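You operate a simulated robot arm through the tools that you are given. There is no shell and no other tool.

The job below is to be done with a simulated two-armed robot. You get a single attempt, and the scene is never put back.

JOB
Gauge the three tyres in the rack and mark the most worn one with the crayon.
Fine: gauge and crayon go back where they stood. Set down upright: tread gauge, yellow crayon.

Only the result counts: the job must be done as asked and must still hold three seconds after the hand-in. Knocking over, shifting, dropping, spilling or breaking anything else fails it.

ROBOT AND FRAMES
Two 7-joint arms with fingered hands on one trunk that stands fixed in place. Base frame: the origin is at the foot of the trunk, x ahead of it, y to its left, z up. Units: m, degrees, N and s.
The left shoulder is at [0.09, 0.128, 1.134], the right one opposite. Payload 5 kg a hand.
The tool frame of a hand sits at the grasp point between the pads (the TCP): z along the fingers, y along the line on which they close. The tips reach 0.037 m beyond it. Largest opening 0.124 m; the body of the gripper starts 0.043 m behind the TCP. The gripper is a hand of 3 fingers: y runs from the thumb to the fingers, the wrist lies at [-0.021, -0.116, -0.203] in the tool frame, and closing takes about 1.5 s.
Orientation is told as [roll, pitch, yaw] about the base's x, y, z axes, in that order, counted from this pose: with the fingers straight down and the wrist toward the robot, the tool's x, y and z point along [0, 1, 0], [1, 0, 0] and [0, 0, -1] of the base frame.

CONTROLS
- The arms move only by the tool send_rows. It takes "left_plan", "right_plan" or both (then of equal length, played together; a hand with none holds still); each is a list of rows, each an object of numbers (a shift or turn left out is 0, a gripper value left out holds the last): "tx", "ty", "tz": the shift along the tool's x, y, z in m; "rx", "ry", "rz": the turn, a rotation vector about the tool's x, y, z in rad. In form: [{"tx": .., "ty": .., "tz": .., "rx": .., "ry": .., "rz": ..}, ...]. A call has 1 to 20 rows; each row is the pose to reach, as a shift and turn from the pose commanded when the call began, along the tool's axes at that moment. "left_grip" and "right_grip" are, for a hand that has rows, the opening in per cent of the stroke, from 0 (shut) to 100 (fully open), set as the call begins (left out, the last holds). Each row takes 0.2 s and may step no farther than 0.05 m and 8.6 degrees from the row before; otherwise, or with a gripper value out of range, the whole call is refused. Where a pose cannot be reached the arm comes as near as it can. A force on the tool above 40 N (or 10 N above the force at the start of the call, whichever is more), or a blocked arm, ends the call early, and 0.2 s more pass. Each finger travels about 0.045 m/s and halts on what it meets, pressing with about 30 N; the grip force reading is that of the motor and also rises with nothing between the fingers. The clock runs only during rows and for 0.2 s after the last one: add rows that repeat a pose to give the fingers time. The reply holds the time, the measured pose of the TCP, the force on the tool along the base axes, the opening and the grip force, in the units named above and with some noise, with the torque about the TCP (base axes, N m) and any sound that the robot's microphone picked up, and new pictures: "pictures" is both (left out), scene, wrist or none (wrist: the cameras of the hands that moved).
- Cameras (640 x 400 px; columns grow to the right, rows downward): "scene" is now at [0.2427, -0.0522, 1.3222]; the picture's right is [-0.55, -0.83, 0.00], its down [-0.28, 0.19, -0.94] and it looks along [0.78, -0.52, -0.34] (base axes); focal length 214 px, centre (320, 200). "left" rides on the left gripper at [-0.072, -0.104, -0.154] in its tool frame; the picture's right is [-0.83, -0.26, 0.49], its down [0.51, -0.72, 0.47] and it looks along [0.23, 0.64, 0.73] (tool axes); focal length 243 px, centre (320, 200). "right" rides on the right gripper at [0.072, -0.104, -0.154] in its tool frame; the picture's right is [-0.83, 0.26, -0.49], its down [-0.51, -0.72, 0.47] and it looks along [-0.23, 0.64, 0.73] (tool axes); focal length 243 px, centre (320, 200). There is no depth. A picture from a camera that has moved, and an enlarged one, comes with that camera's place and axes in the base frame and with its lens.
- slide_trunk(by): slides the trunk up (or, below 0, down) by that many m; the arms and the scene camera ride with it, the base frame stays. It gives what a move gives, with no picture.
- move_fingers(index, middle, thumb_bend, thumb_turn, hand): sets how far each is bent, from 0 (flat) to 100 (curled in); at 30 the hand is open as for a grip, at 70 the pads meet at the TCP. One left out holds its place. A second passes; each finger stops where it meets its share of the squeeze, and holds until it gets a number again. A gripper value or a shape takes the hand back. It gives what a move gives, with no picture; readings hold the bend of each and the force on the fingers (four entries, about 0 where the hand has none), thumb and palm. thumb_turn goes from beside the hand (0) to across from the fingers (100), as for a grip.
- hand_shape(shape, hand): the hand has 3 fingers and takes this shape, open, in about a second: jaw (thumb against the fingers, like two jaws); tri (thumb and two fingers); tip (a fingertip pinch); poke (one finger out to press); point (the index stretched); flat (the hand flat); cup (the hand cupped); fist (a fist). The gripper value then closes the fingers along that shape, each until it touches; the sizes above hold for jaw. It gives what a move gives, with no picture.
- pan_tilt(pan, tilt): turns the head with the scene camera to pan (to the left, within 80 degrees either way) and tilt (down, from -29 to 69), counted from straight ahead of the robot. It gives what a move gives, and a new picture of the scene camera.
- zoom(camera, box): a new picture of the part [left, top, right, bottom] of that camera's present view, enlarged. The clock stands still meanwhile.
- finish_job(): hands the job in; it is judged then, once.

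Nothing tells you positions but the pictures and the camera data. Unless the task says otherwise, let go and move clear before handing in.

The tools are called after "Request:" as a command line: name --argument value ..., lists and objects as JSON in quotes. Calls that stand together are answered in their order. send_rows: Moves the arms, as the interface text tells. Its arguments: {"type":"object","properties":{"left_plan":{"type":"array"},"left_grip":{"type":"number"},"right_plan":{"type":"array"},"right_grip":{"type":"number"},"pictures":{"type":"string","enum":["both","scene","wrist","none"]}},"required":[]} The other tools are called the same way: slide_trunk (by) slides the trunk up or down; hand_shape (shape, hand) gives the hand a shape; move_fingers (index, middle, thumb_bend, thumb_turn, hand) moves the fingers one by one; pan_tilt (pan, tilt) turns the head that bears the scene camera; zoom (camera, box) takes an enlarged picture of a part of a camera's view; finish_job () hands the job in.

At the start:

```text
clock: 0.0
left_tool_pos: [0.8128, -0.0254, 1.2353]
left_ee_rot: [0.1, 0.0, 0.0]
left_ft_force: [0.2, -0.2, -0.1]
left_ft_torque: [-0.01, 0.02, 0.01]
left_grip_width: 0.1235
left_grip_force: 0.0
left_shape: jaw
left_bend: [30.0, 30.0, 30.0, 98.0]
left_finger forces: [0.0, 0.0, 0.0, 0.0, 0.1, 0.1]
right_tool_pos: [0.4434, -0.4874, 1.2718]
right_ee_rot: [0.0, 0.0, 0.0]
right_ft_force: [-0.4, -0.1, 0.0]
right_ft_torque: [-0.04, -0.01, -0.02]
right_grip_width: 0.1235
right_grip_force: 0.0
right_shape: jaw
right_bend: [30.0, 30.0, 30.0, 98.0]
right_finger forces: [0.0, 0.0, 0.0, 0.1, 0.1, 0.1]
trunk travel left (down, up): [-0.325, 0.238]
head pan, tilt: [-33.6, 19.8]
```

scene: 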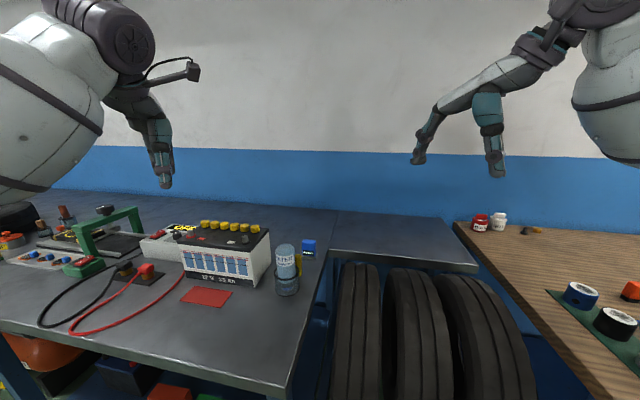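
right: 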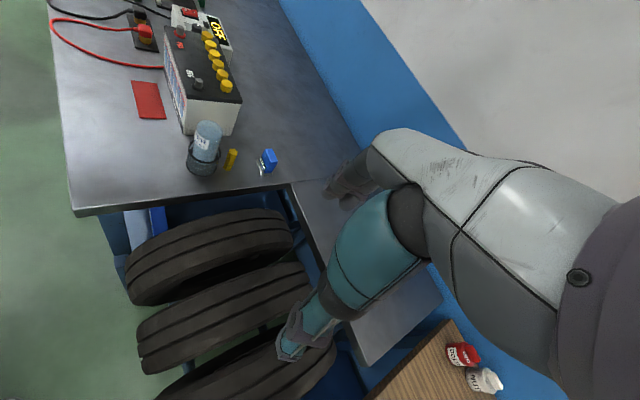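
left: 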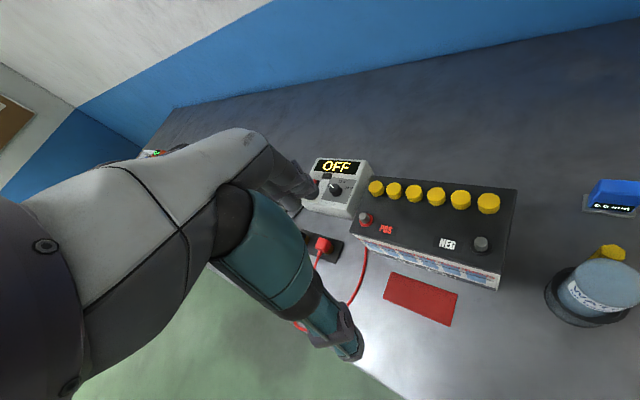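

The tyres stand in a rack in the middle right, and the blue gauge and yellow crayon seem to stand on the bench near the bottle. I'll zoom in to find them precisely.

Request:
zoom --camera "scene" --box '[240, 220, 360, 300]'

Request:
zoom --camera "right" --box '[170, 100, 320, 200]'

Request:
zoom --camera "left" --box '[520, 160, 640, 340]'

Request:
zoom --camera "scene" --box '[300, 230, 560, 400]'

```text
5.00 times, centred on (300, 260) of scene
camera zoom: at [0.2427, -0.0522, 1.3222], right [-0.55, -0.83, 0.0], down [-0.28, 0.19, -0.94], along [0.78, -0.52, -0.34], focal length 1072 px, centre (420, -100)
```

zoom: 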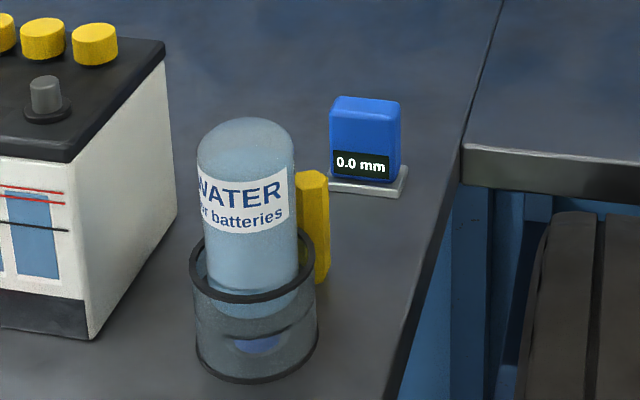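

```text
4.00 times, centred on (245, 150) of right
camera zoom: at [0.3386, -0.4146, 1.4244], right [0.26, -0.83, 0.49], down [-0.72, -0.51, -0.47], along [0.64, -0.23, -0.73], focal length 970 px, centre (620, 400)
```

zoom: 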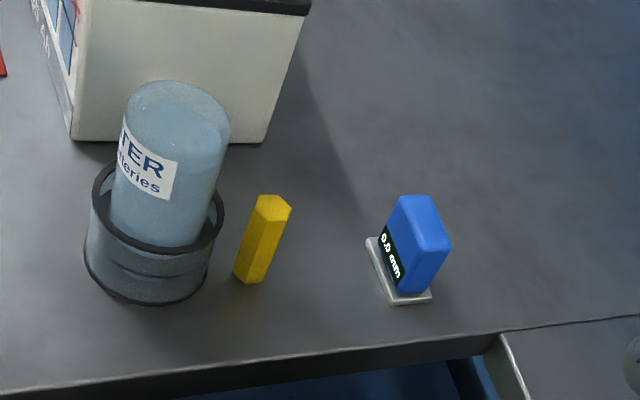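

```text
2.22 times, centred on (580, 250) of left
camera zoom: at [0.7099, -0.0989, 1.389], right [-0.26, -0.83, -0.49], down [-0.72, 0.51, -0.47], along [0.64, 0.23, -0.73], focal length 539 px, centre (-258, 89)
```

zoom: 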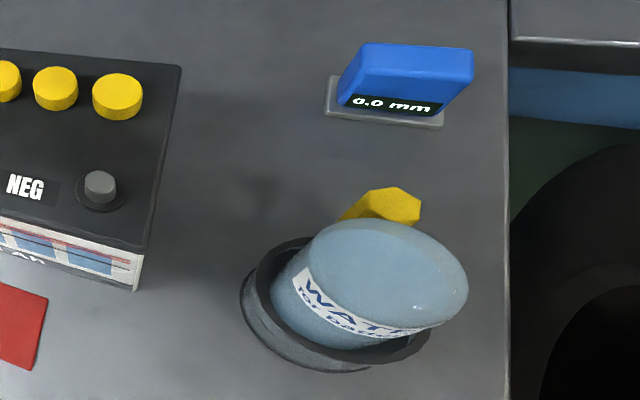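

```text
2.35 times, centred on (430, 315) of scene
camera zoom: at [0.2427, -0.0522, 1.3222], right [-0.55, -0.83, 0.0], down [-0.28, 0.19, -0.94], along [0.78, -0.52, -0.34], focal length 505 px, centre (61, -71)
```

zoom: 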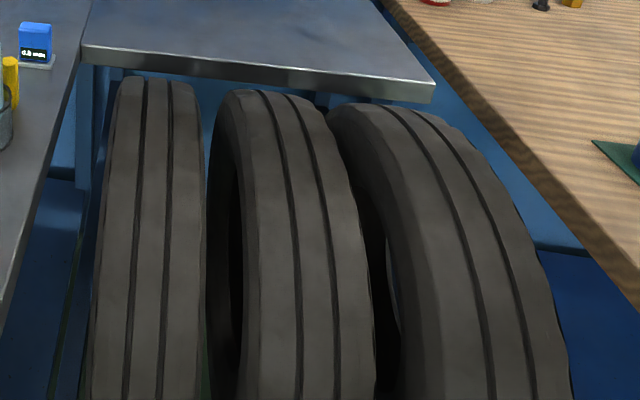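

The gauge stands at about (0.83, -0.39) and the crayon at about (0.755, -0.313), both on a bench top at z≈0.857. Next I'll look at the tyres with the head turned.

Request:
pan_tilt --pan -50 --tilt 42

```text
clock: 0.9
left_tool_pos: [0.8129, -0.0256, 1.2348]
left_ee_rot: [0.1, 0.1, 0.1]
left_ft_force: [1.3, -0.5, -0.1]
left_ft_torque: [0.02, 0.03, 0.01]
left_grip_width: 0.1236
left_grip_force: 0.0
left_shape: jaw
left_bend: [30.0, 30.0, 30.0, 98.0]
left_finger forces: [0.0, 0.1, 0.0, 0.1, 0.1, 0.1]
right_tool_pos: [0.4428, -0.4865, 1.2706]
right_ee_rot: [0.1, 0.0, 0.0]
right_ft_force: [0.6, 0.0, -0.1]
right_ft_torque: [0.01, 0.01, 0.0]
right_grip_width: 0.1239
right_grip_force: 0.0
right_shape: jaw
right_bend: [30.0, 30.0, 30.0, 98.0]
right_finger forces: [0.0, 0.0, 0.0, 0.1, 0.1, 0.1]
trunk travel left (down, up): [-0.325, 0.238]
head pan, tilt: [-50.0, 42.0]
camera scene: at [0.2189, -0.0647, 1.2876], right [-0.77, -0.64, 0.0], down [-0.43, 0.51, -0.74], along [0.48, -0.57, -0.67], focal length 214 px, centre (320, 200)
```

scene: 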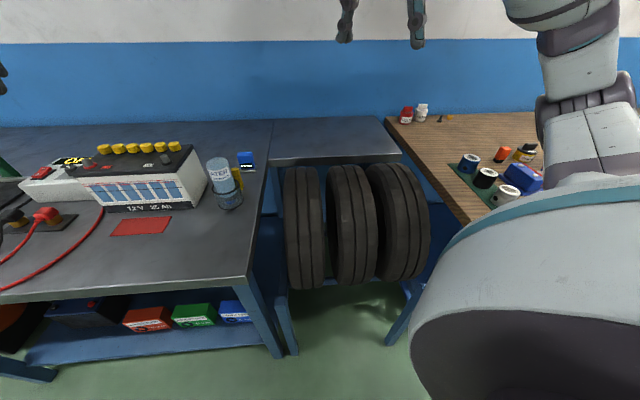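

Request:
zoom --camera "scene" --box '[260, 140, 450, 300]'

Request:
zoom --camera "scene" --box '[270, 150, 380, 220]'

Request:
zoom --camera "right" --box '[100, 180, 340, 400]'

```text
2.50 times, centred on (355, 220) of scene
camera zoom: at [0.2189, -0.0647, 1.2876], right [-0.77, -0.64, 0.0], down [-0.43, 0.51, -0.74], along [0.48, -0.57, -0.67], focal length 536 px, centre (232, 150)
```

zoom: 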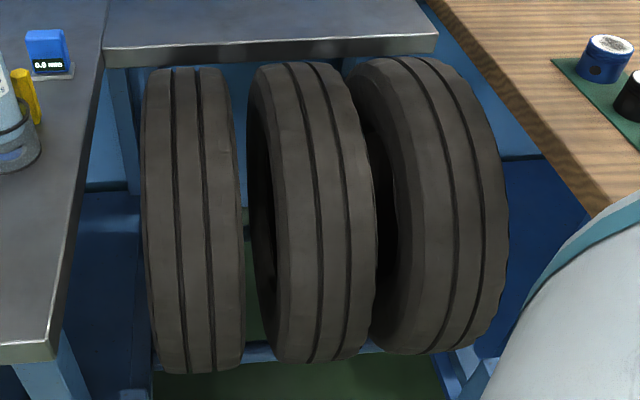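

```text
5.71 times, centred on (325, 185) of scene
camera zoom: at [0.2189, -0.0647, 1.2876], right [-0.77, -0.64, 0.0], down [-0.43, 0.51, -0.74], along [0.48, -0.57, -0.67], focal length 1226 px, centre (291, 286)
```

zoom: 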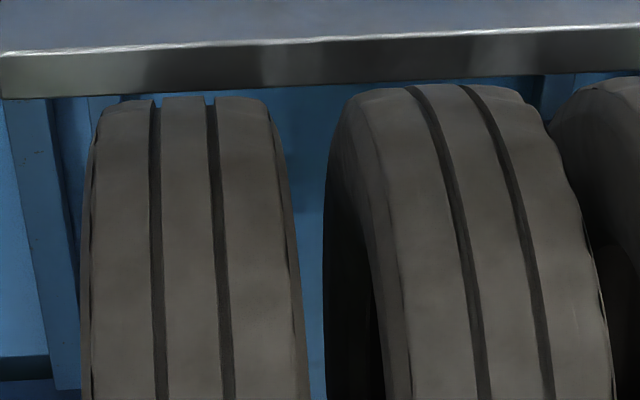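

```text
1.82 times, centred on (220, 290) of right
camera zoom: at [0.3386, -0.4146, 1.4244], right [0.26, -0.83, 0.49], down [-0.72, -0.51, -0.47], along [0.64, -0.23, -0.73], focal length 441 px, centre (502, 36)
```

zoom: 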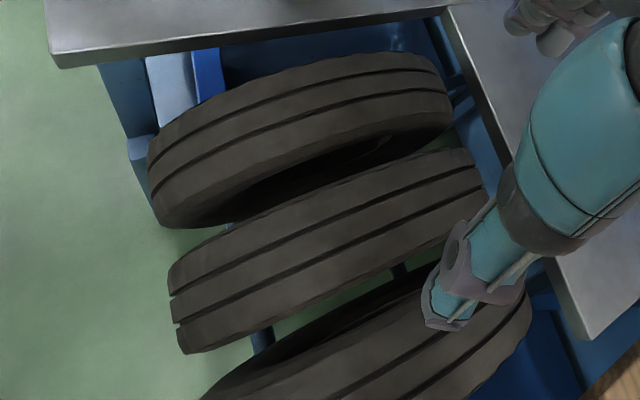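

The rack is turned about 45°, and the gauge's long side lies parallel to it, with its display facing the robot. I'll bring the right hand above the gauge with yaw 45 so that it can close on the long axis and leave the display free.

Request:
send_rows --right_plan '[{"ty": 0.039, "tx": 0.009, "tz": 0.01, "rz": -0.0785}, {"ty": 0.078, "tx": 0.018, "tz": 0.02, "rz": -0.157}, {"ty": 0.117, "tx": 0.027, "tz": 0.03, "rz": -0.2355}, {"ty": 0.156, "tx": 0.036, "tz": 0.04, "rz": -0.314}, {"ty": 0.195, "tx": 0.045, "tz": 0.05, "rz": -0.3925}, {"ty": 0.234, "tx": 0.054, "tz": 0.06, "rz": -0.471}, {"ty": 0.273, "tx": 0.063, "tz": 0.07, "rz": -0.5495}, {"ty": 0.312, "tx": 0.072, "tz": 0.08, "rz": -0.628}, {"ty": 0.351, "tx": 0.081, "tz": 0.09, "rz": -0.7065}, {"ty": 0.388, "tx": 0.092, "tz": 0.1, "rz": -0.785}, {"ty": 0.388, "tx": 0.092, "tz": 0.1, "rz": -0.785}]'

```text
clock: 3.3
left_tool_pos: [0.8099, -0.0251, 1.2368]
left_ee_rot: [0.0, -0.1, 0.0]
left_ft_force: [-0.8, -0.9, 0.2]
left_ft_torque: [0.02, -0.02, -0.04]
left_grip_width: 0.1239
left_grip_force: 0.0
left_shape: jaw
left_bend: [30.0, 30.0, 30.0, 98.0]
left_finger forces: [0.0, 0.0, 0.0, 0.0, 0.0, 0.1]
right_tool_pos: [0.8295, -0.3944, 1.1699]
right_ee_rot: [-0.1, -0.1, 45.2]
right_ft_force: [-0.5, -0.6, 0.9]
right_ft_torque: [-0.01, -0.01, 0.0]
right_grip_width: 0.1238
right_grip_force: 0.1
right_shape: jaw
right_bend: [30.0, 30.0, 30.0, 98.0]
right_finger forces: [0.0, 0.0, 0.0, 0.0, 0.0, 0.1]
trunk travel left (down, up): [-0.325, 0.238]
head pan, tilt: [-50.0, 42.0]
camera scene: at [0.2173, -0.065, 1.2879], right [-0.77, -0.64, 0.0], down [-0.43, 0.51, -0.74], along [0.48, -0.57, -0.67], focal length 214 px, centre (320, 200)
camera right: at [0.7039, -0.4177, 1.3241], right [0.77, -0.4, 0.49], down [-0.15, -0.87, -0.47], along [0.62, 0.29, -0.73], focal length 243 px, centre (320, 200)
```

scene: 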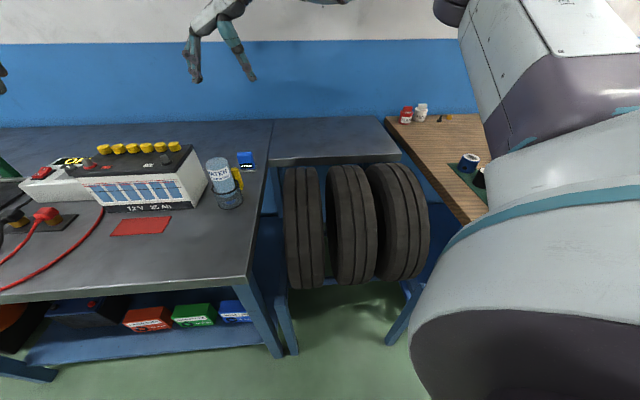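
right: 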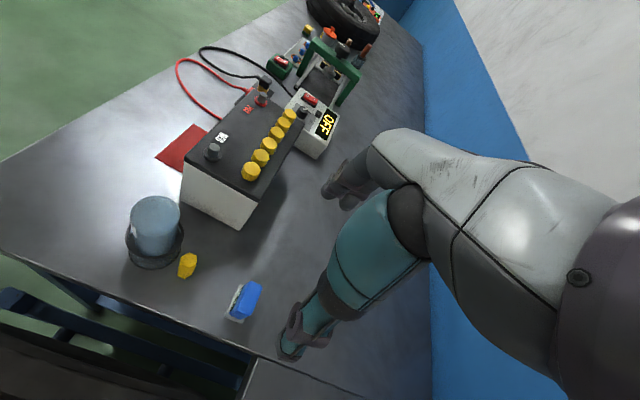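

Request:
zoom --camera "right" --box '[110, 180, 350, 350]'

Request:
zoom --camera "scene" --box '[190, 140, 290, 210]'

```text
2.35 times, centred on (230, 265) of right
camera zoom: at [0.7039, -0.4177, 1.3241], right [0.77, -0.4, 0.49], down [-0.15, -0.87, -0.47], along [0.62, 0.29, -0.73], focal length 571 px, centre (532, 47)
```

zoom: 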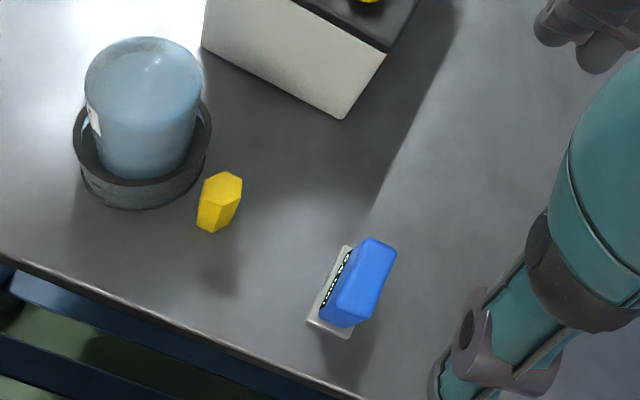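

```text
5.71 times, centred on (240, 175) of scene
camera zoom: at [0.2173, -0.065, 1.2879], right [-0.77, -0.64, 0.0], down [-0.43, 0.51, -0.74], along [0.48, -0.57, -0.67], focal length 1226 px, centre (777, 343)
```

zoom: 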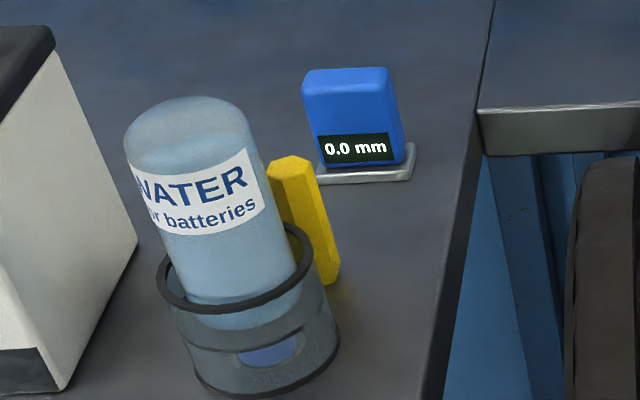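

The gauge refines to about (0.837, -0.398), with its long axis at 45°. I'll lower the open hand partway over it and check alignment with the wrist camera.

Request:
send_rows --right_plan '[{"tx": -0.002, "ty": 0.001, "tz": 0.04}, {"tx": -0.004, "ty": 0.0015, "tz": 0.08}, {"tx": -0.006, "ty": 0.002, "tz": 0.12}, {"tx": -0.008, "ty": 0.0027, "tz": 0.15}, {"tx": -0.008, "ty": 0.0027, "tz": 0.15}]'

```text
clock: 4.5
left_tool_pos: [0.811, -0.0251, 1.2359]
left_ee_rot: [0.1, 0.1, 0.0]
left_ft_force: [0.0, 0.0, 0.5]
left_ft_torque: [-0.03, -0.02, -0.01]
left_grip_width: 0.1238
left_grip_force: 0.0
left_shape: jaw
left_bend: [30.0, 30.0, 30.0, 98.0]
left_finger forces: [0.0, 0.0, 0.1, 0.0, 0.1, 0.0]
right_tool_pos: [0.8369, -0.3995, 1.02]
right_ee_rot: [0.0, 0.0, 45.0]
right_ft_force: [-0.3, 0.1, 1.2]
right_ft_torque: [-0.03, -0.01, -0.02]
right_grip_width: 0.124
right_grip_force: 0.0
right_shape: jaw
right_bend: [30.0, 30.0, 30.0, 98.0]
right_finger forces: [0.1, 0.0, 0.0, 0.1, 0.0, 0.0]
trunk travel left (down, up): [-0.325, 0.238]
head pan, tilt: [-50.0, 42.0]
camera scene: at [0.2179, -0.064, 1.2878], right [-0.77, -0.64, 0.0], down [-0.43, 0.51, -0.74], along [0.48, -0.57, -0.67], focal length 214 px, centre (320, 200)
camera right: at [0.7124, -0.4214, 1.1736], right [0.77, -0.4, 0.49], down [-0.15, -0.87, -0.47], along [0.62, 0.29, -0.73], focal length 243 px, centre (320, 200)
```

scene: 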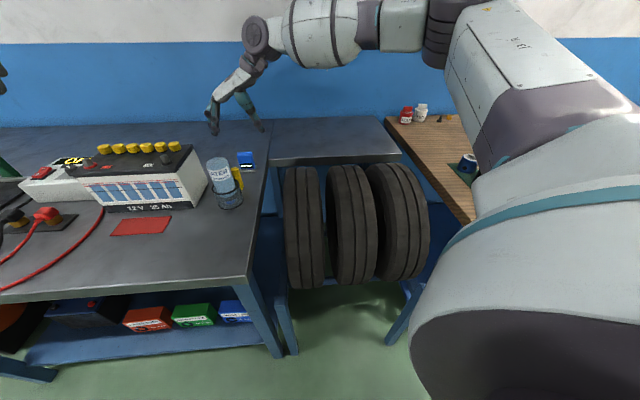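
right: 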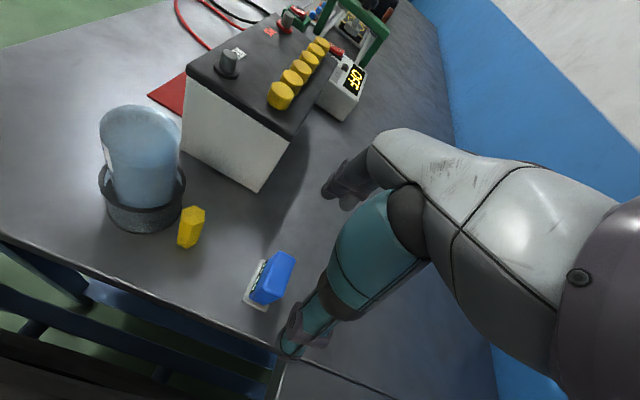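

Request:
zoom --camera "right" --box '[80, 90, 400, 370]'

Request:
zoom --camera "scene" --box '[180, 60, 300, 220]'

```text
1.43 times, centred on (240, 230) of right
camera zoom: at [0.7124, -0.4214, 1.1736], right [0.77, -0.4, 0.49], down [-0.15, -0.87, -0.47], along [0.62, 0.29, -0.73], focal length 347 px, centre (434, 157)
```

zoom: 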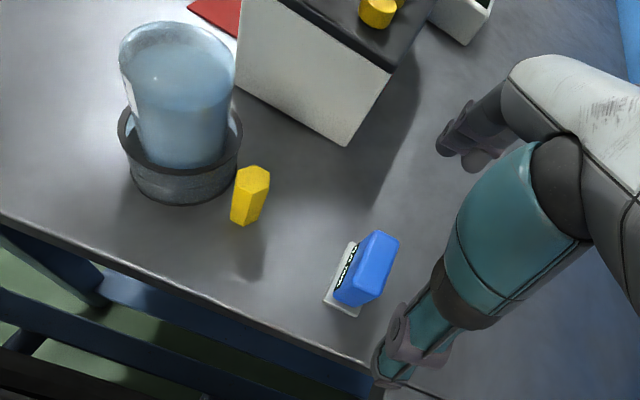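

```text
2.50 times, centred on (240, 140) of scene
camera zoom: at [0.2179, -0.064, 1.2878], right [-0.77, -0.64, 0.0], down [-0.43, 0.51, -0.74], along [0.48, -0.57, -0.67], focal length 536 px, centre (520, 350)
```

zoom: 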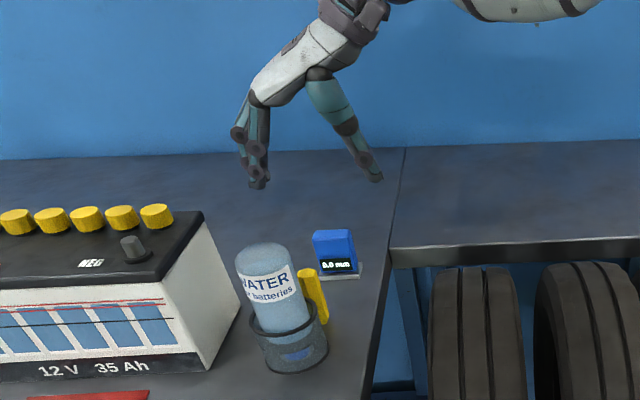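

The hand is centred to within a few millimetres of the gauge. I'll descend to just above the plate with the pads around the blue body.

Request:
send_rows --right_plan '[{"tx": 0.001, "ty": 0.001, "tz": 0.035}, {"tx": 0.002, "ty": 0.0015, "tz": 0.07}, {"tx": 0.002, "ty": 0.0015, "tz": 0.09}, {"tx": 0.002, "ty": 0.0015, "tz": 0.11}, {"tx": 0.002, "ty": 0.0015, "tz": 0.11}]'

Request:
zoom --camera "right" --box '[160, 100, 440, 380]'

Request:
zoom --camera "scene" --box '[190, 100, 300, 200]'

```text
clock: 5.7
left_tool_pos: [0.8118, -0.0246, 1.2341]
left_ee_rot: [0.0, 0.0, 0.1]
left_ft_force: [-0.8, -0.5, 0.1]
left_ft_torque: [0.0, 0.01, -0.03]
left_grip_width: 0.1236
left_grip_force: 0.1
left_shape: jaw
left_bend: [30.0, 30.0, 30.0, 98.0]
left_finger forces: [0.0, 0.1, 0.1, 0.0, 0.0, 0.0]
right_tool_pos: [0.8372, -0.3961, 0.9096]
right_ee_rot: [-0.1, 0.0, 44.9]
right_ft_force: [0.0, -0.3, -0.4]
right_ft_torque: [0.02, -0.03, 0.02]
right_grip_width: 0.1238
right_grip_force: 0.0
right_shape: jaw
right_bend: [30.0, 30.0, 30.0, 98.0]
right_finger forces: [0.0, 0.0, 0.0, 0.0, 0.1, 0.0]
trunk travel left (down, up): [-0.325, 0.238]
head pan, tilt: [-50.0, 42.0]
camera scene: at [0.2184, -0.0644, 1.2877], right [-0.77, -0.64, 0.0], down [-0.43, 0.51, -0.74], along [0.48, -0.57, -0.67], focal length 214 px, centre (320, 200)
camera right: at [0.7125, -0.4192, 1.0634], right [0.77, -0.4, 0.49], down [-0.15, -0.87, -0.47], along [0.62, 0.29, -0.73], focal length 243 px, centre (320, 200)
```

scene: 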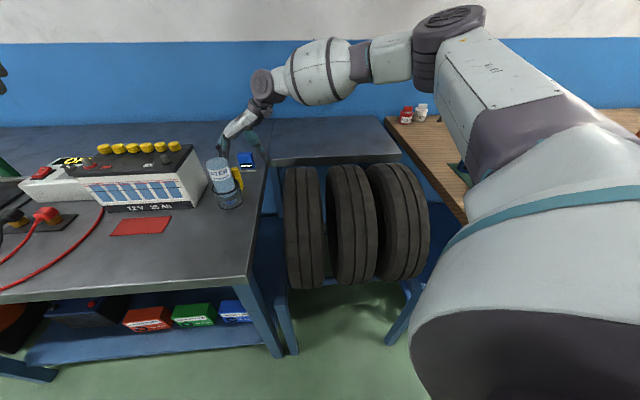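
right: 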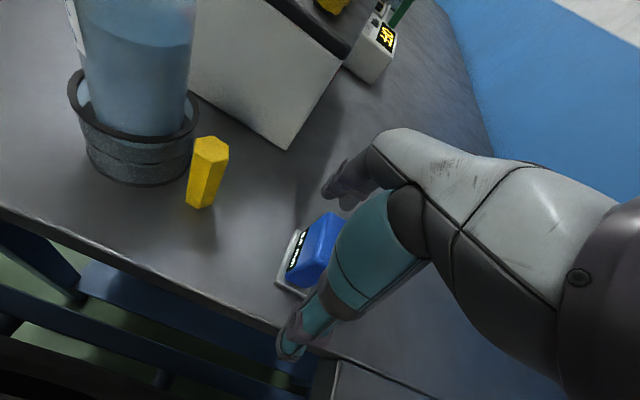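

```text
1.43 times, centred on (300, 240) of right
camera zoom: at [0.7125, -0.4192, 1.0634], right [0.77, -0.4, 0.49], down [-0.15, -0.87, -0.47], along [0.62, 0.29, -0.73], focal length 347 px, centre (349, 143)
```

zoom: 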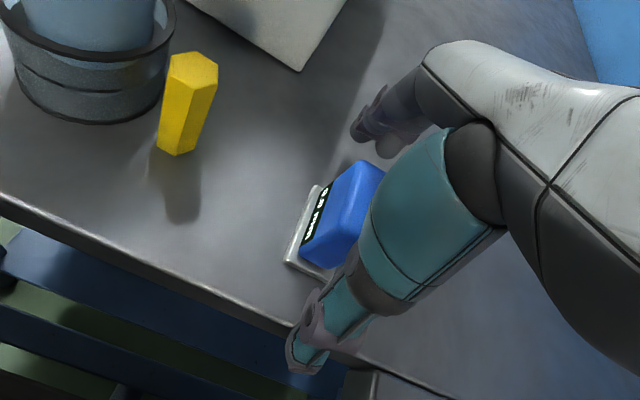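

```text
4.00 times, centred on (245, 150) of scene
camera zoom: at [0.2184, -0.0644, 1.2877], right [-0.77, -0.64, 0.0], down [-0.43, 0.51, -0.74], along [0.48, -0.57, -0.67], focal length 858 px, centre (620, 400)
```

zoom: 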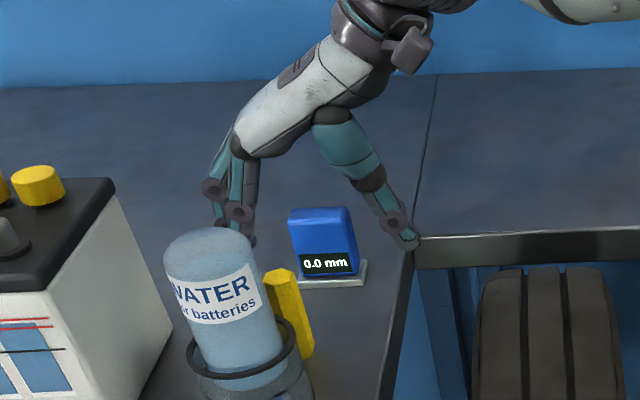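

The gauge sits midway between the fingers (left) and the thumb (right). I'll lower 4 mm more and close the hand.

Request:
send_rows --right_plan '[{"tz": 0.004}, {"tz": 0.004}]' --pictures "none"

Request:
send_rows --right_plan '[{"tz": 0}, {"tz": 0}, {"tz": 0}, {"tz": 0}, {"tz": 0}, {"tz": 0}, {"tz": 0}, {"tz": 0}, {"tz": 0}]' --right_grip 0

Request:
zoom --camera "scene" --box '[190, 100, 300, 200]'

Request:
zoom --camera "right" --box '[220, 140, 420, 340]'

```text
clock: 6.3
left_tool_pos: [0.8127, -0.0252, 1.2347]
left_ee_rot: [0.0, -0.1, 0.1]
left_ft_force: [0.2, -0.7, 0.0]
left_ft_torque: [0.0, 0.0, -0.03]
left_grip_width: 0.1237
left_grip_force: 0.2
left_shape: jaw
left_bend: [30.0, 30.0, 30.0, 98.0]
left_finger forces: [0.1, 0.1, 0.1, 0.0, 0.1, 0.0]
right_tool_pos: [0.8393, -0.3964, 0.9056]
right_ee_rot: [-0.1, 0.0, 45.0]
right_ft_force: [0.3, 0.9, 1.1]
right_ft_torque: [0.0, 0.02, 0.01]
right_grip_width: 0.1237
right_grip_force: 0.0
right_shape: jaw
right_bend: [30.0, 30.0, 30.0, 98.0]
right_finger forces: [0.0, 0.0, 0.0, 0.0, 0.1, 0.0]
trunk travel left (down, up): [-0.325, 0.238]
head pan, tilt: [-50.0, 42.0]
```

```text
clock: 8.3
left_tool_pos: [0.8125, -0.0249, 1.2353]
left_ee_rot: [-0.1, 0.0, 0.0]
left_ft_force: [0.7, 0.3, 0.0]
left_ft_torque: [-0.04, 0.02, 0.01]
left_grip_width: 0.1236
left_grip_force: 0.0
left_shape: jaw
left_bend: [30.0, 30.0, 30.0, 98.0]
left_finger forces: [0.0, 0.0, 0.0, 0.0, 0.1, 0.0]
right_tool_pos: [0.8369, -0.3968, 0.905]
right_ee_rot: [-0.1, 0.0, 45.1]
right_ft_force: [0.4, -0.3, 1.4]
right_ft_torque: [0.08, -0.01, -0.08]
right_grip_width: 0.0391
right_grip_force: 29.8
right_shape: jaw
right_bend: [74.0, 58.0, 74.0, 100.0]
right_finger forces: [23.2, 4.5, 0.0, 0.0, 26.4, 0.1]
trunk travel left (down, up): [-0.325, 0.238]
head pan, tilt: [-50.0, 42.0]
camera scene: at [0.2187, -0.0647, 1.2876], right [-0.77, -0.64, 0.0], down [-0.43, 0.51, -0.74], along [0.48, -0.57, -0.67], focal length 214 px, centre (320, 200)
camera right: at [0.7127, -0.4195, 1.0596], right [0.77, -0.4, 0.49], down [-0.15, -0.87, -0.47], along [0.62, 0.29, -0.73], focal length 243 px, centre (320, 200)
```

scene: 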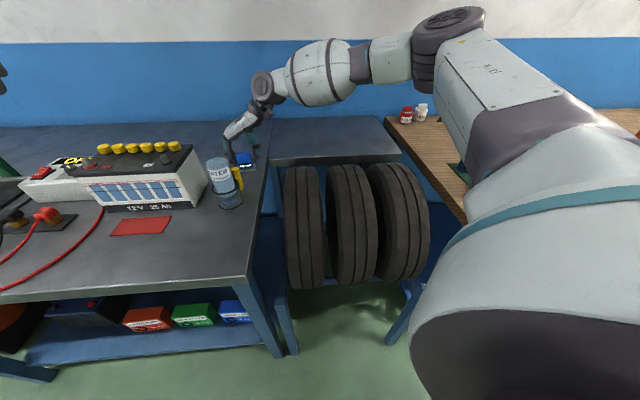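
right: 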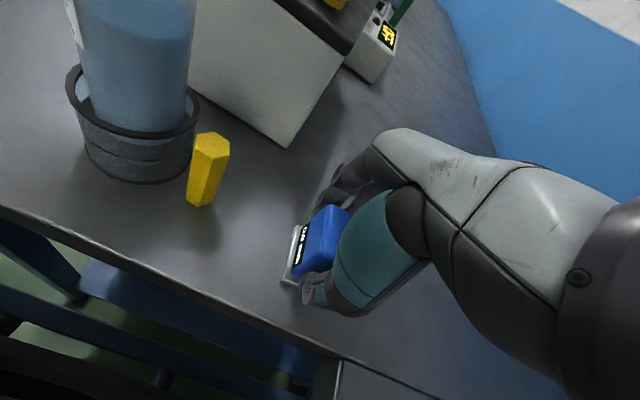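

```text
4.00 times, centred on (245, 150) of scene
camera zoom: at [0.2187, -0.0647, 1.2876], right [-0.77, -0.64, 0.0], down [-0.43, 0.51, -0.74], along [0.48, -0.57, -0.67], focal length 858 px, centre (620, 400)
```

zoom: 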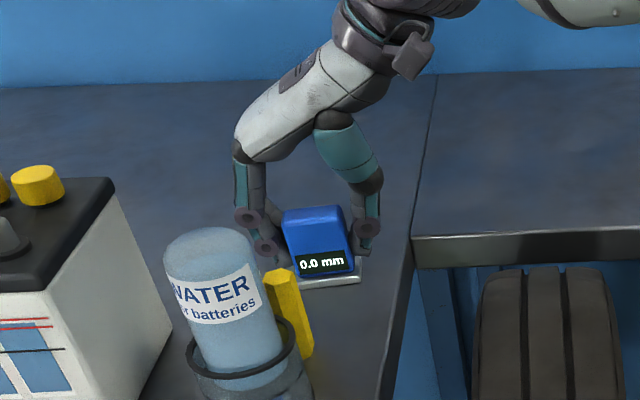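

```text
2.00 times, centred on (320, 240) of right
camera zoom: at [0.7127, -0.4195, 1.0596], right [0.77, -0.4, 0.49], down [-0.15, -0.87, -0.47], along [0.62, 0.29, -0.73], focal length 485 px, centre (320, 120)
```

zoom: 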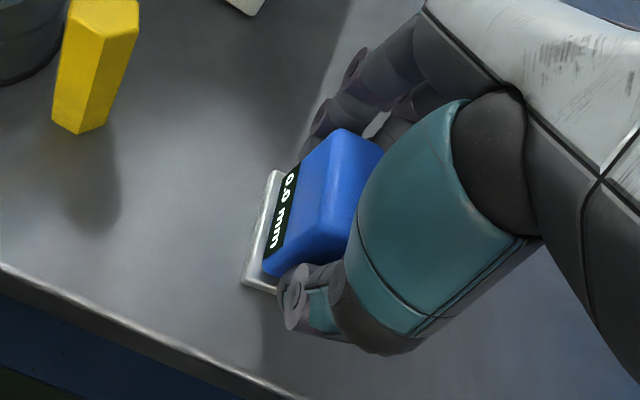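

The gauge is gripped at about 30 N, although it turned a few degrees in the hand. I'll lift it and check how it hangs.

Request:
send_rows --right_plan '[{"tz": -0.015}, {"tz": -0.04}, {"tz": -0.08}, {"tz": -0.12}, {"tz": -0.12}]'

Request:
zoom --camera "scene" --box '[180, 60, 290, 160]'

Request:
zoom --camera "right" --box '[240, 160, 400, 320]'

```text
clock: 9.5
left_tool_pos: [0.8134, -0.0263, 1.2346]
left_ee_rot: [0.0, 0.2, 0.0]
left_ft_force: [0.5, -0.6, 0.2]
left_ft_torque: [-0.01, 0.01, 0.03]
left_grip_width: 0.1236
left_grip_force: 0.1
left_shape: jaw
left_bend: [30.0, 30.0, 30.0, 98.0]
left_finger forces: [0.0, 0.1, 0.0, 0.1, 0.0, 0.0]
right_tool_pos: [0.8392, -0.3983, 1.0256]
right_ee_rot: [0.1, 0.0, 45.0]
right_ft_force: [-0.5, -0.3, -1.7]
right_ft_torque: [0.02, -0.01, 0.02]
right_grip_width: 0.0384
right_grip_force: 29.9
right_shape: jaw
right_bend: [74.0, 59.0, 74.0, 100.0]
right_finger forces: [23.1, 4.3, 0.0, 0.0, 26.2, 0.1]
trunk travel left (down, up): [-0.325, 0.238]
head pan, tilt: [-50.0, 42.0]
camera scene: at [0.2195, -0.0653, 1.2873], right [-0.77, -0.64, 0.0], down [-0.43, 0.51, -0.74], along [0.48, -0.57, -0.67], focal length 214 px, centre (320, 200)
camera right: at [0.7144, -0.4197, 1.1791], right [0.77, -0.4, 0.49], down [-0.15, -0.87, -0.47], along [0.62, 0.29, -0.73], focal length 243 px, centre (320, 200)
```

scene: 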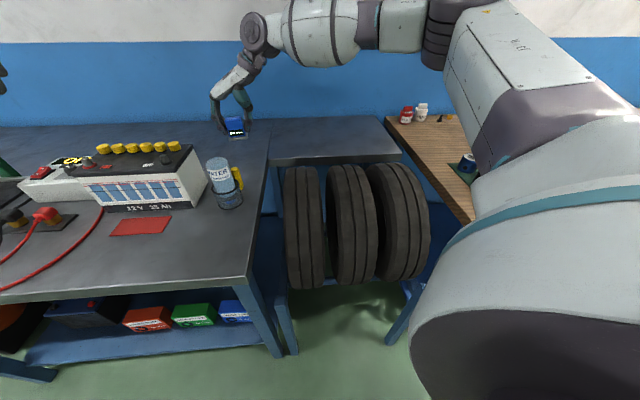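
right: 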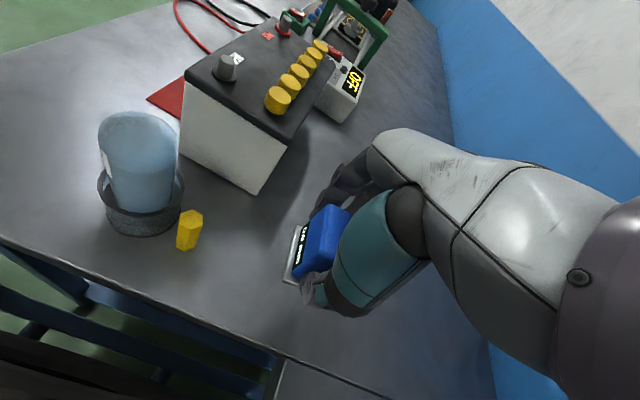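

```text
4.00 times, centred on (235, 110) of scene
camera zoom: at [0.2195, -0.0653, 1.2873], right [-0.77, -0.64, 0.0], down [-0.43, 0.51, -0.74], along [0.48, -0.57, -0.67], focal length 858 px, centre (660, 560)
```

zoom: 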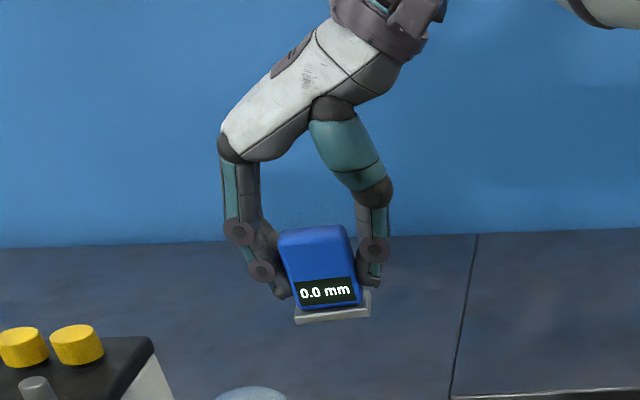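

```text
2.50 times, centred on (320, 240) of right
camera zoom: at [0.7144, -0.4197, 1.1791], right [0.77, -0.4, 0.49], down [-0.15, -0.87, -0.47], along [0.62, 0.29, -0.73], focal length 606 px, centre (320, 100)
```

zoom: 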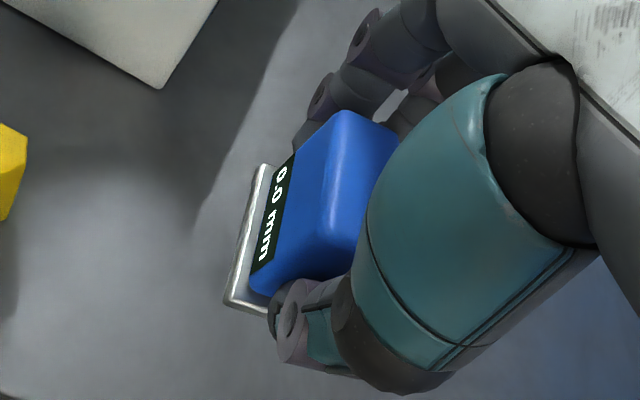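

The gauge is held firmly with the display readable. I'll carry it to a hover above the first tyre (near the bench), staying high.

Request:
send_rows --right_plan '[{"tz": -0.035}, {"tx": 0.0234, "ty": -0.0276, "tz": -0.04}, {"tx": 0.0467, "ty": -0.0551, "tz": -0.04}, {"tx": 0.07, "ty": -0.0827, "tz": -0.04}, {"tx": 0.0934, "ty": -0.1103, "tz": -0.04}, {"tx": 0.1167, "ty": -0.1379, "tz": -0.04}, {"tx": 0.14, "ty": -0.1654, "tz": -0.04}, {"tx": 0.1634, "ty": -0.193, "tz": -0.04}, {"tx": 0.1634, "ty": -0.193, "tz": -0.04}]'

Request:
zoom --camera "right" --box '[120, 100, 420, 400]'

Request:
zoom --camera "scene" --box '[220, 60, 420, 220]'

```text
clock: 11.5
left_tool_pos: [0.8131, -0.0246, 1.234]
left_ee_rot: [0.1, 0.1, 0.0]
left_ft_force: [-0.8, 0.0, 0.3]
left_ft_torque: [0.01, 0.02, 0.0]
left_grip_width: 0.1236
left_grip_force: 0.0
left_shape: jaw
left_bend: [30.0, 30.0, 30.0, 98.0]
left_finger forces: [0.1, 0.0, 0.0, 0.1, 0.0, 0.0]
right_tool_pos: [0.5891, -0.4153, 1.0662]
right_ee_rot: [-0.1, 0.1, 45.0]
right_ft_force: [0.5, 0.0, -1.4]
right_ft_torque: [-0.02, 0.02, 0.01]
right_grip_width: 0.0385
right_grip_force: 30.1
right_shape: jaw
right_bend: [74.0, 59.0, 74.0, 100.0]
right_finger forces: [23.2, 4.2, 0.0, 0.1, 26.0, 0.1]
trunk travel left (down, up): [-0.325, 0.238]
head pan, tilt: [-50.0, 42.0]
camera scene: at [0.2197, -0.0639, 1.2874], right [-0.77, -0.64, 0.0], down [-0.43, 0.51, -0.74], along [0.48, -0.57, -0.67], focal length 214 px, centre (320, 200)
camera right: at [0.4644, -0.4381, 1.2216], right [0.77, -0.4, 0.49], down [-0.15, -0.87, -0.47], along [0.62, 0.29, -0.73], focal length 243 px, centre (320, 200)
```

scene: 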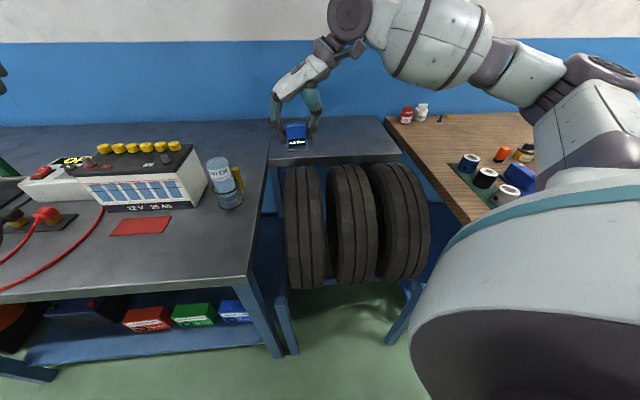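
right: 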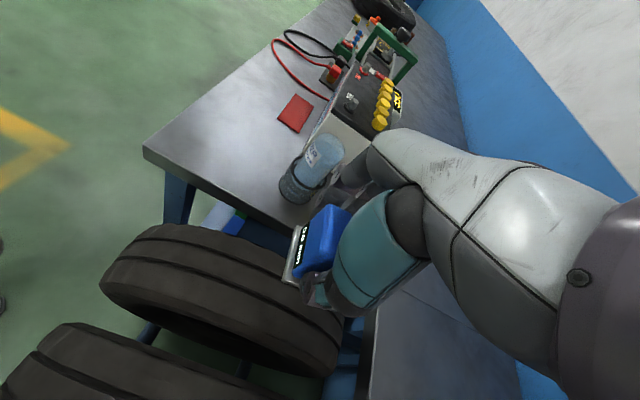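

```text
1.33 times, centred on (270, 250) of right
camera zoom: at [0.4644, -0.4381, 1.2216], right [0.77, -0.4, 0.49], down [-0.15, -0.87, -0.47], along [0.62, 0.29, -0.73], focal length 324 px, centre (387, 133)
```

zoom: 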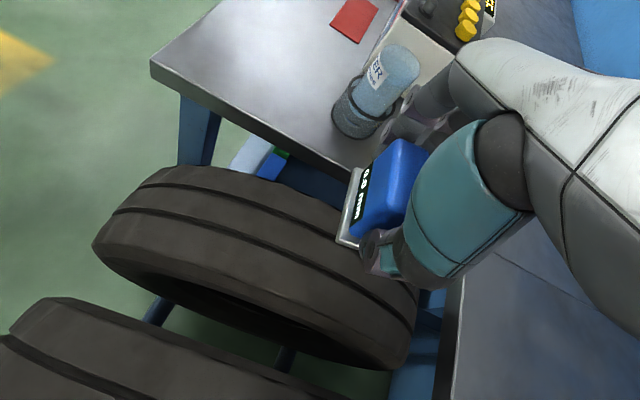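

```text
2.50 times, centred on (320, 140) of scene
camera zoom: at [0.2197, -0.0639, 1.2874], right [-0.77, -0.64, 0.0], down [-0.43, 0.51, -0.74], along [0.48, -0.57, -0.67], focal length 536 px, centre (320, 350)
```

zoom: 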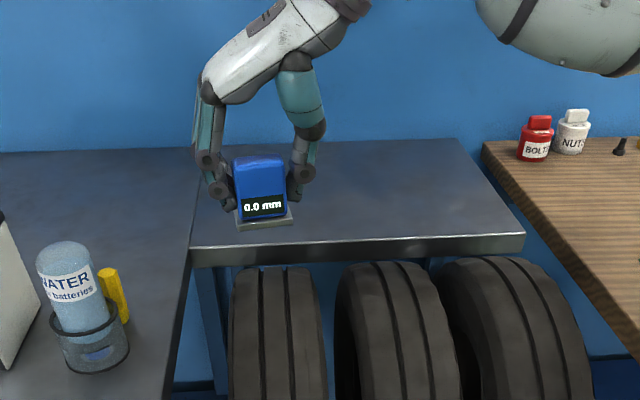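

Tyre 1's crest should be right under the gauge. I'll lower to just above the tread and look at the alignment with the grooves.

Request:
send_rows --right_plan '[{"tz": 0.03}, {"tz": 0.06}, {"tz": 0.075}, {"tz": 0.075}]'

Request:
zoom --camera "right" --box '[180, 140, 400, 360]'

Request:
zoom --camera "scene" --box '[250, 100, 350, 200]'

```text
clock: 12.5
left_tool_pos: [0.812, -0.0245, 1.2347]
left_ee_rot: [0.0, -0.1, 0.0]
left_ft_force: [-0.3, 0.7, -0.3]
left_ft_torque: [-0.02, 0.01, 0.0]
left_grip_width: 0.1238
left_grip_force: 0.1
left_shape: jaw
left_bend: [30.0, 30.0, 30.0, 98.0]
left_finger forces: [0.1, 0.0, 0.1, 0.0, 0.0, 0.0]
right_tool_pos: [0.5863, -0.4172, 0.9914]
right_ee_rot: [0.0, 0.0, 45.0]
right_ft_force: [-0.1, -0.4, -0.4]
right_ft_torque: [-0.01, -0.01, 0.0]
right_grip_width: 0.0386
right_grip_force: 29.8
right_shape: jaw
right_bend: [74.0, 59.0, 74.0, 100.0]
right_finger forces: [23.0, 4.2, 0.1, 0.0, 25.8, 0.1]
trunk travel left (down, up): [-0.325, 0.238]
head pan, tilt: [-50.0, 42.0]
camera scene: at [0.219, -0.0646, 1.2875], right [-0.77, -0.64, 0.0], down [-0.43, 0.51, -0.74], along [0.48, -0.57, -0.67], focal length 214 px, centre (320, 200)
camera right: at [0.4613, -0.4393, 1.145], right [0.77, -0.4, 0.49], down [-0.15, -0.87, -0.47], along [0.62, 0.29, -0.73], focal length 243 px, centre (320, 200)
```

scene: 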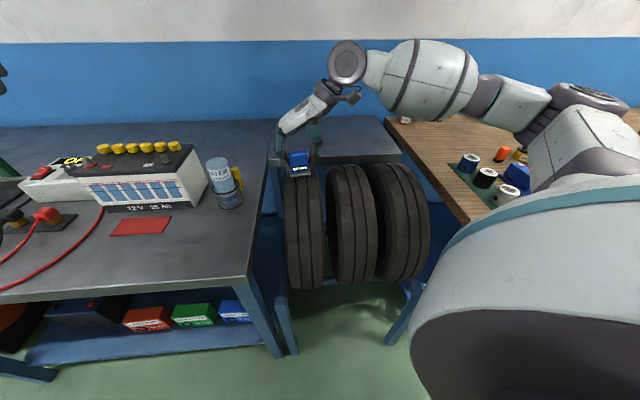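
right: 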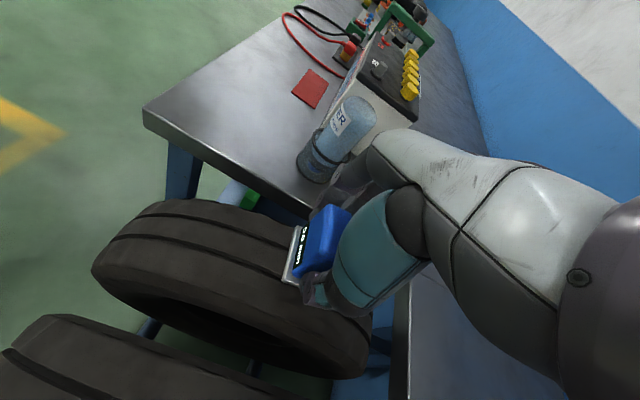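

```text
1.82 times, centred on (290, 250) of right
camera zoom: at [0.4613, -0.4393, 1.145], right [0.77, -0.4, 0.49], down [-0.15, -0.87, -0.47], along [0.62, 0.29, -0.73], focal length 441 px, centre (374, 109)
```

zoom: 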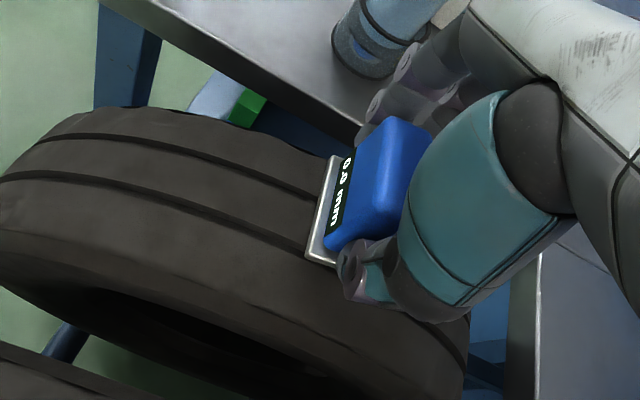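

```text
4.00 times, centred on (300, 150) of scene
camera zoom: at [0.219, -0.0646, 1.2875], right [-0.77, -0.64, 0.0], down [-0.43, 0.51, -0.74], along [0.48, -0.57, -0.67], focal length 858 px, centre (400, 400)
```

zoom: 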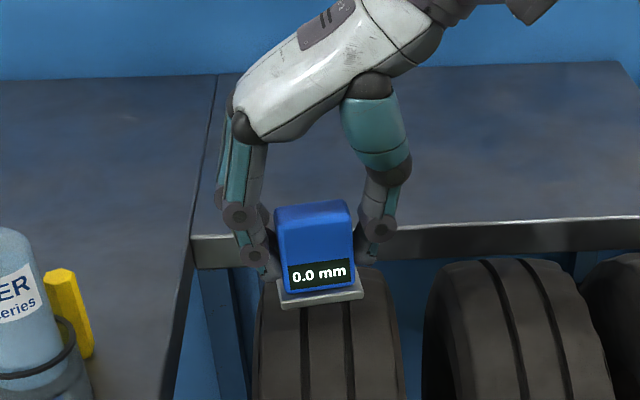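

The gauge is centred between the two grooves of tyre 1. I'll shift it over the left groove and creep down while watching the force and the display.

Request:
send_rows --right_plan '[{"ty": 0.0115}, {"ty": 0.0115, "tz": 0.008}, {"ty": 0.0115, "tz": 0.014}, {"ty": 0.0115, "tz": 0.014}]' --pictures "none"

Request:
zoom --camera "scene" --box '[260, 120, 340, 200]'

Request:
zoom --camera "right" --box '[220, 160, 380, 320]'

```text
clock: 13.5
left_tool_pos: [0.8129, -0.0257, 1.2359]
left_ee_rot: [0.0, 0.0, 0.0]
left_ft_force: [-0.4, -0.2, 0.3]
left_ft_torque: [-0.02, 0.01, 0.03]
left_grip_width: 0.1236
left_grip_force: 0.1
left_shape: jaw
left_bend: [30.0, 30.0, 30.0, 98.0]
left_finger forces: [0.0, 0.1, 0.1, 0.1, 0.1, 0.1]
right_tool_pos: [0.5947, -0.4081, 0.9769]
right_ee_rot: [0.0, 0.0, 45.0]
right_ft_force: [0.0, 0.0, -0.3]
right_ft_torque: [-0.01, 0.0, 0.01]
right_grip_width: 0.0382
right_grip_force: 29.9
right_shape: jaw
right_bend: [74.0, 59.0, 74.0, 100.0]
right_finger forces: [23.1, 4.2, 0.1, 0.1, 26.0, 0.1]
trunk travel left (down, up): [-0.325, 0.238]
head pan, tilt: [-50.0, 42.0]
```

```text
5.00 times, centred on (300, 160) of scene
camera zoom: at [0.2188, -0.0646, 1.2875], right [-0.77, -0.64, 0.0], down [-0.43, 0.51, -0.74], along [0.48, -0.57, -0.67], focal length 1072 px, centre (420, 400)
```

zoom: 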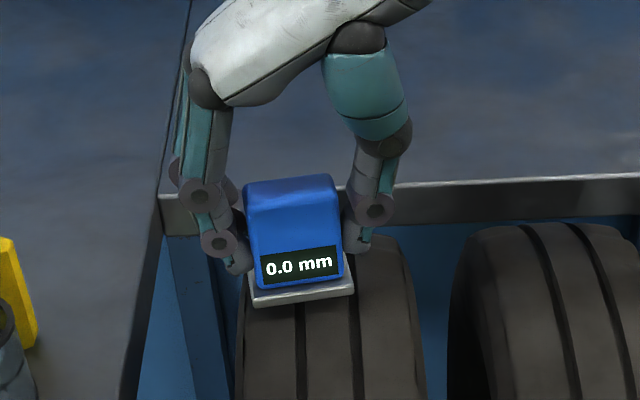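

```text
2.50 times, centred on (300, 240) of right
camera zoom: at [0.4695, -0.4307, 1.1312], right [0.77, -0.4, 0.49], down [-0.15, -0.87, -0.47], along [0.62, 0.29, -0.73], focal length 606 px, centre (370, 100)
```

zoom: 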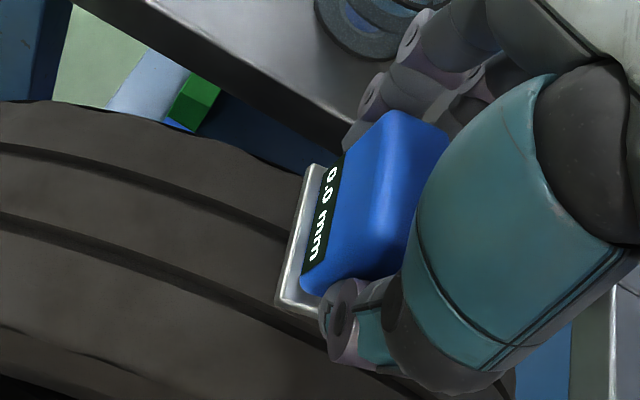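

Request:
send_rows --right_plan '[{"tz": 0.003}, {"tz": 0.006}, {"tz": 0.006}]' --pictures "none"

Request:
zoom --camera "scene" --box '[260, 120, 340, 200]'

```text
clock: 14.3
left_tool_pos: [0.8118, -0.025, 1.2358]
left_ee_rot: [0.0, 0.0, 0.0]
left_ft_force: [0.7, 0.4, 1.0]
left_ft_torque: [0.0, 0.02, -0.02]
left_grip_width: 0.1236
left_grip_force: 0.1
left_shape: jaw
left_bend: [30.0, 30.0, 30.0, 98.0]
left_finger forces: [0.1, 0.0, 0.0, 0.1, 0.0, 0.0]
right_tool_pos: [0.5954, -0.4083, 0.9731]
right_ee_rot: [0.0, 0.0, 45.0]
right_ft_force: [-0.2, 0.4, -0.7]
right_ft_torque: [-0.02, 0.02, 0.02]
right_grip_width: 0.0384
right_grip_force: 29.8
right_shape: jaw
right_bend: [74.0, 59.0, 74.0, 100.0]
right_finger forces: [23.2, 4.3, 0.1, 0.0, 26.0, 0.0]
trunk travel left (down, up): [-0.325, 0.238]
head pan, tilt: [-50.0, 42.0]
```

```text
5.00 times, centred on (300, 160) of scene
camera zoom: at [0.2189, -0.0647, 1.2875], right [-0.77, -0.64, 0.0], down [-0.43, 0.51, -0.74], along [0.48, -0.57, -0.67], focal length 1072 px, centre (420, 400)
```

zoom: 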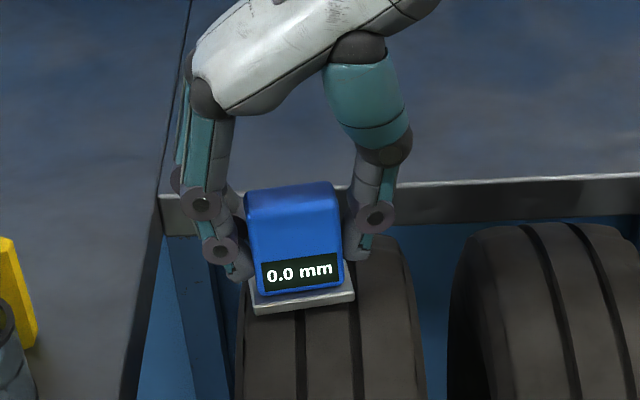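

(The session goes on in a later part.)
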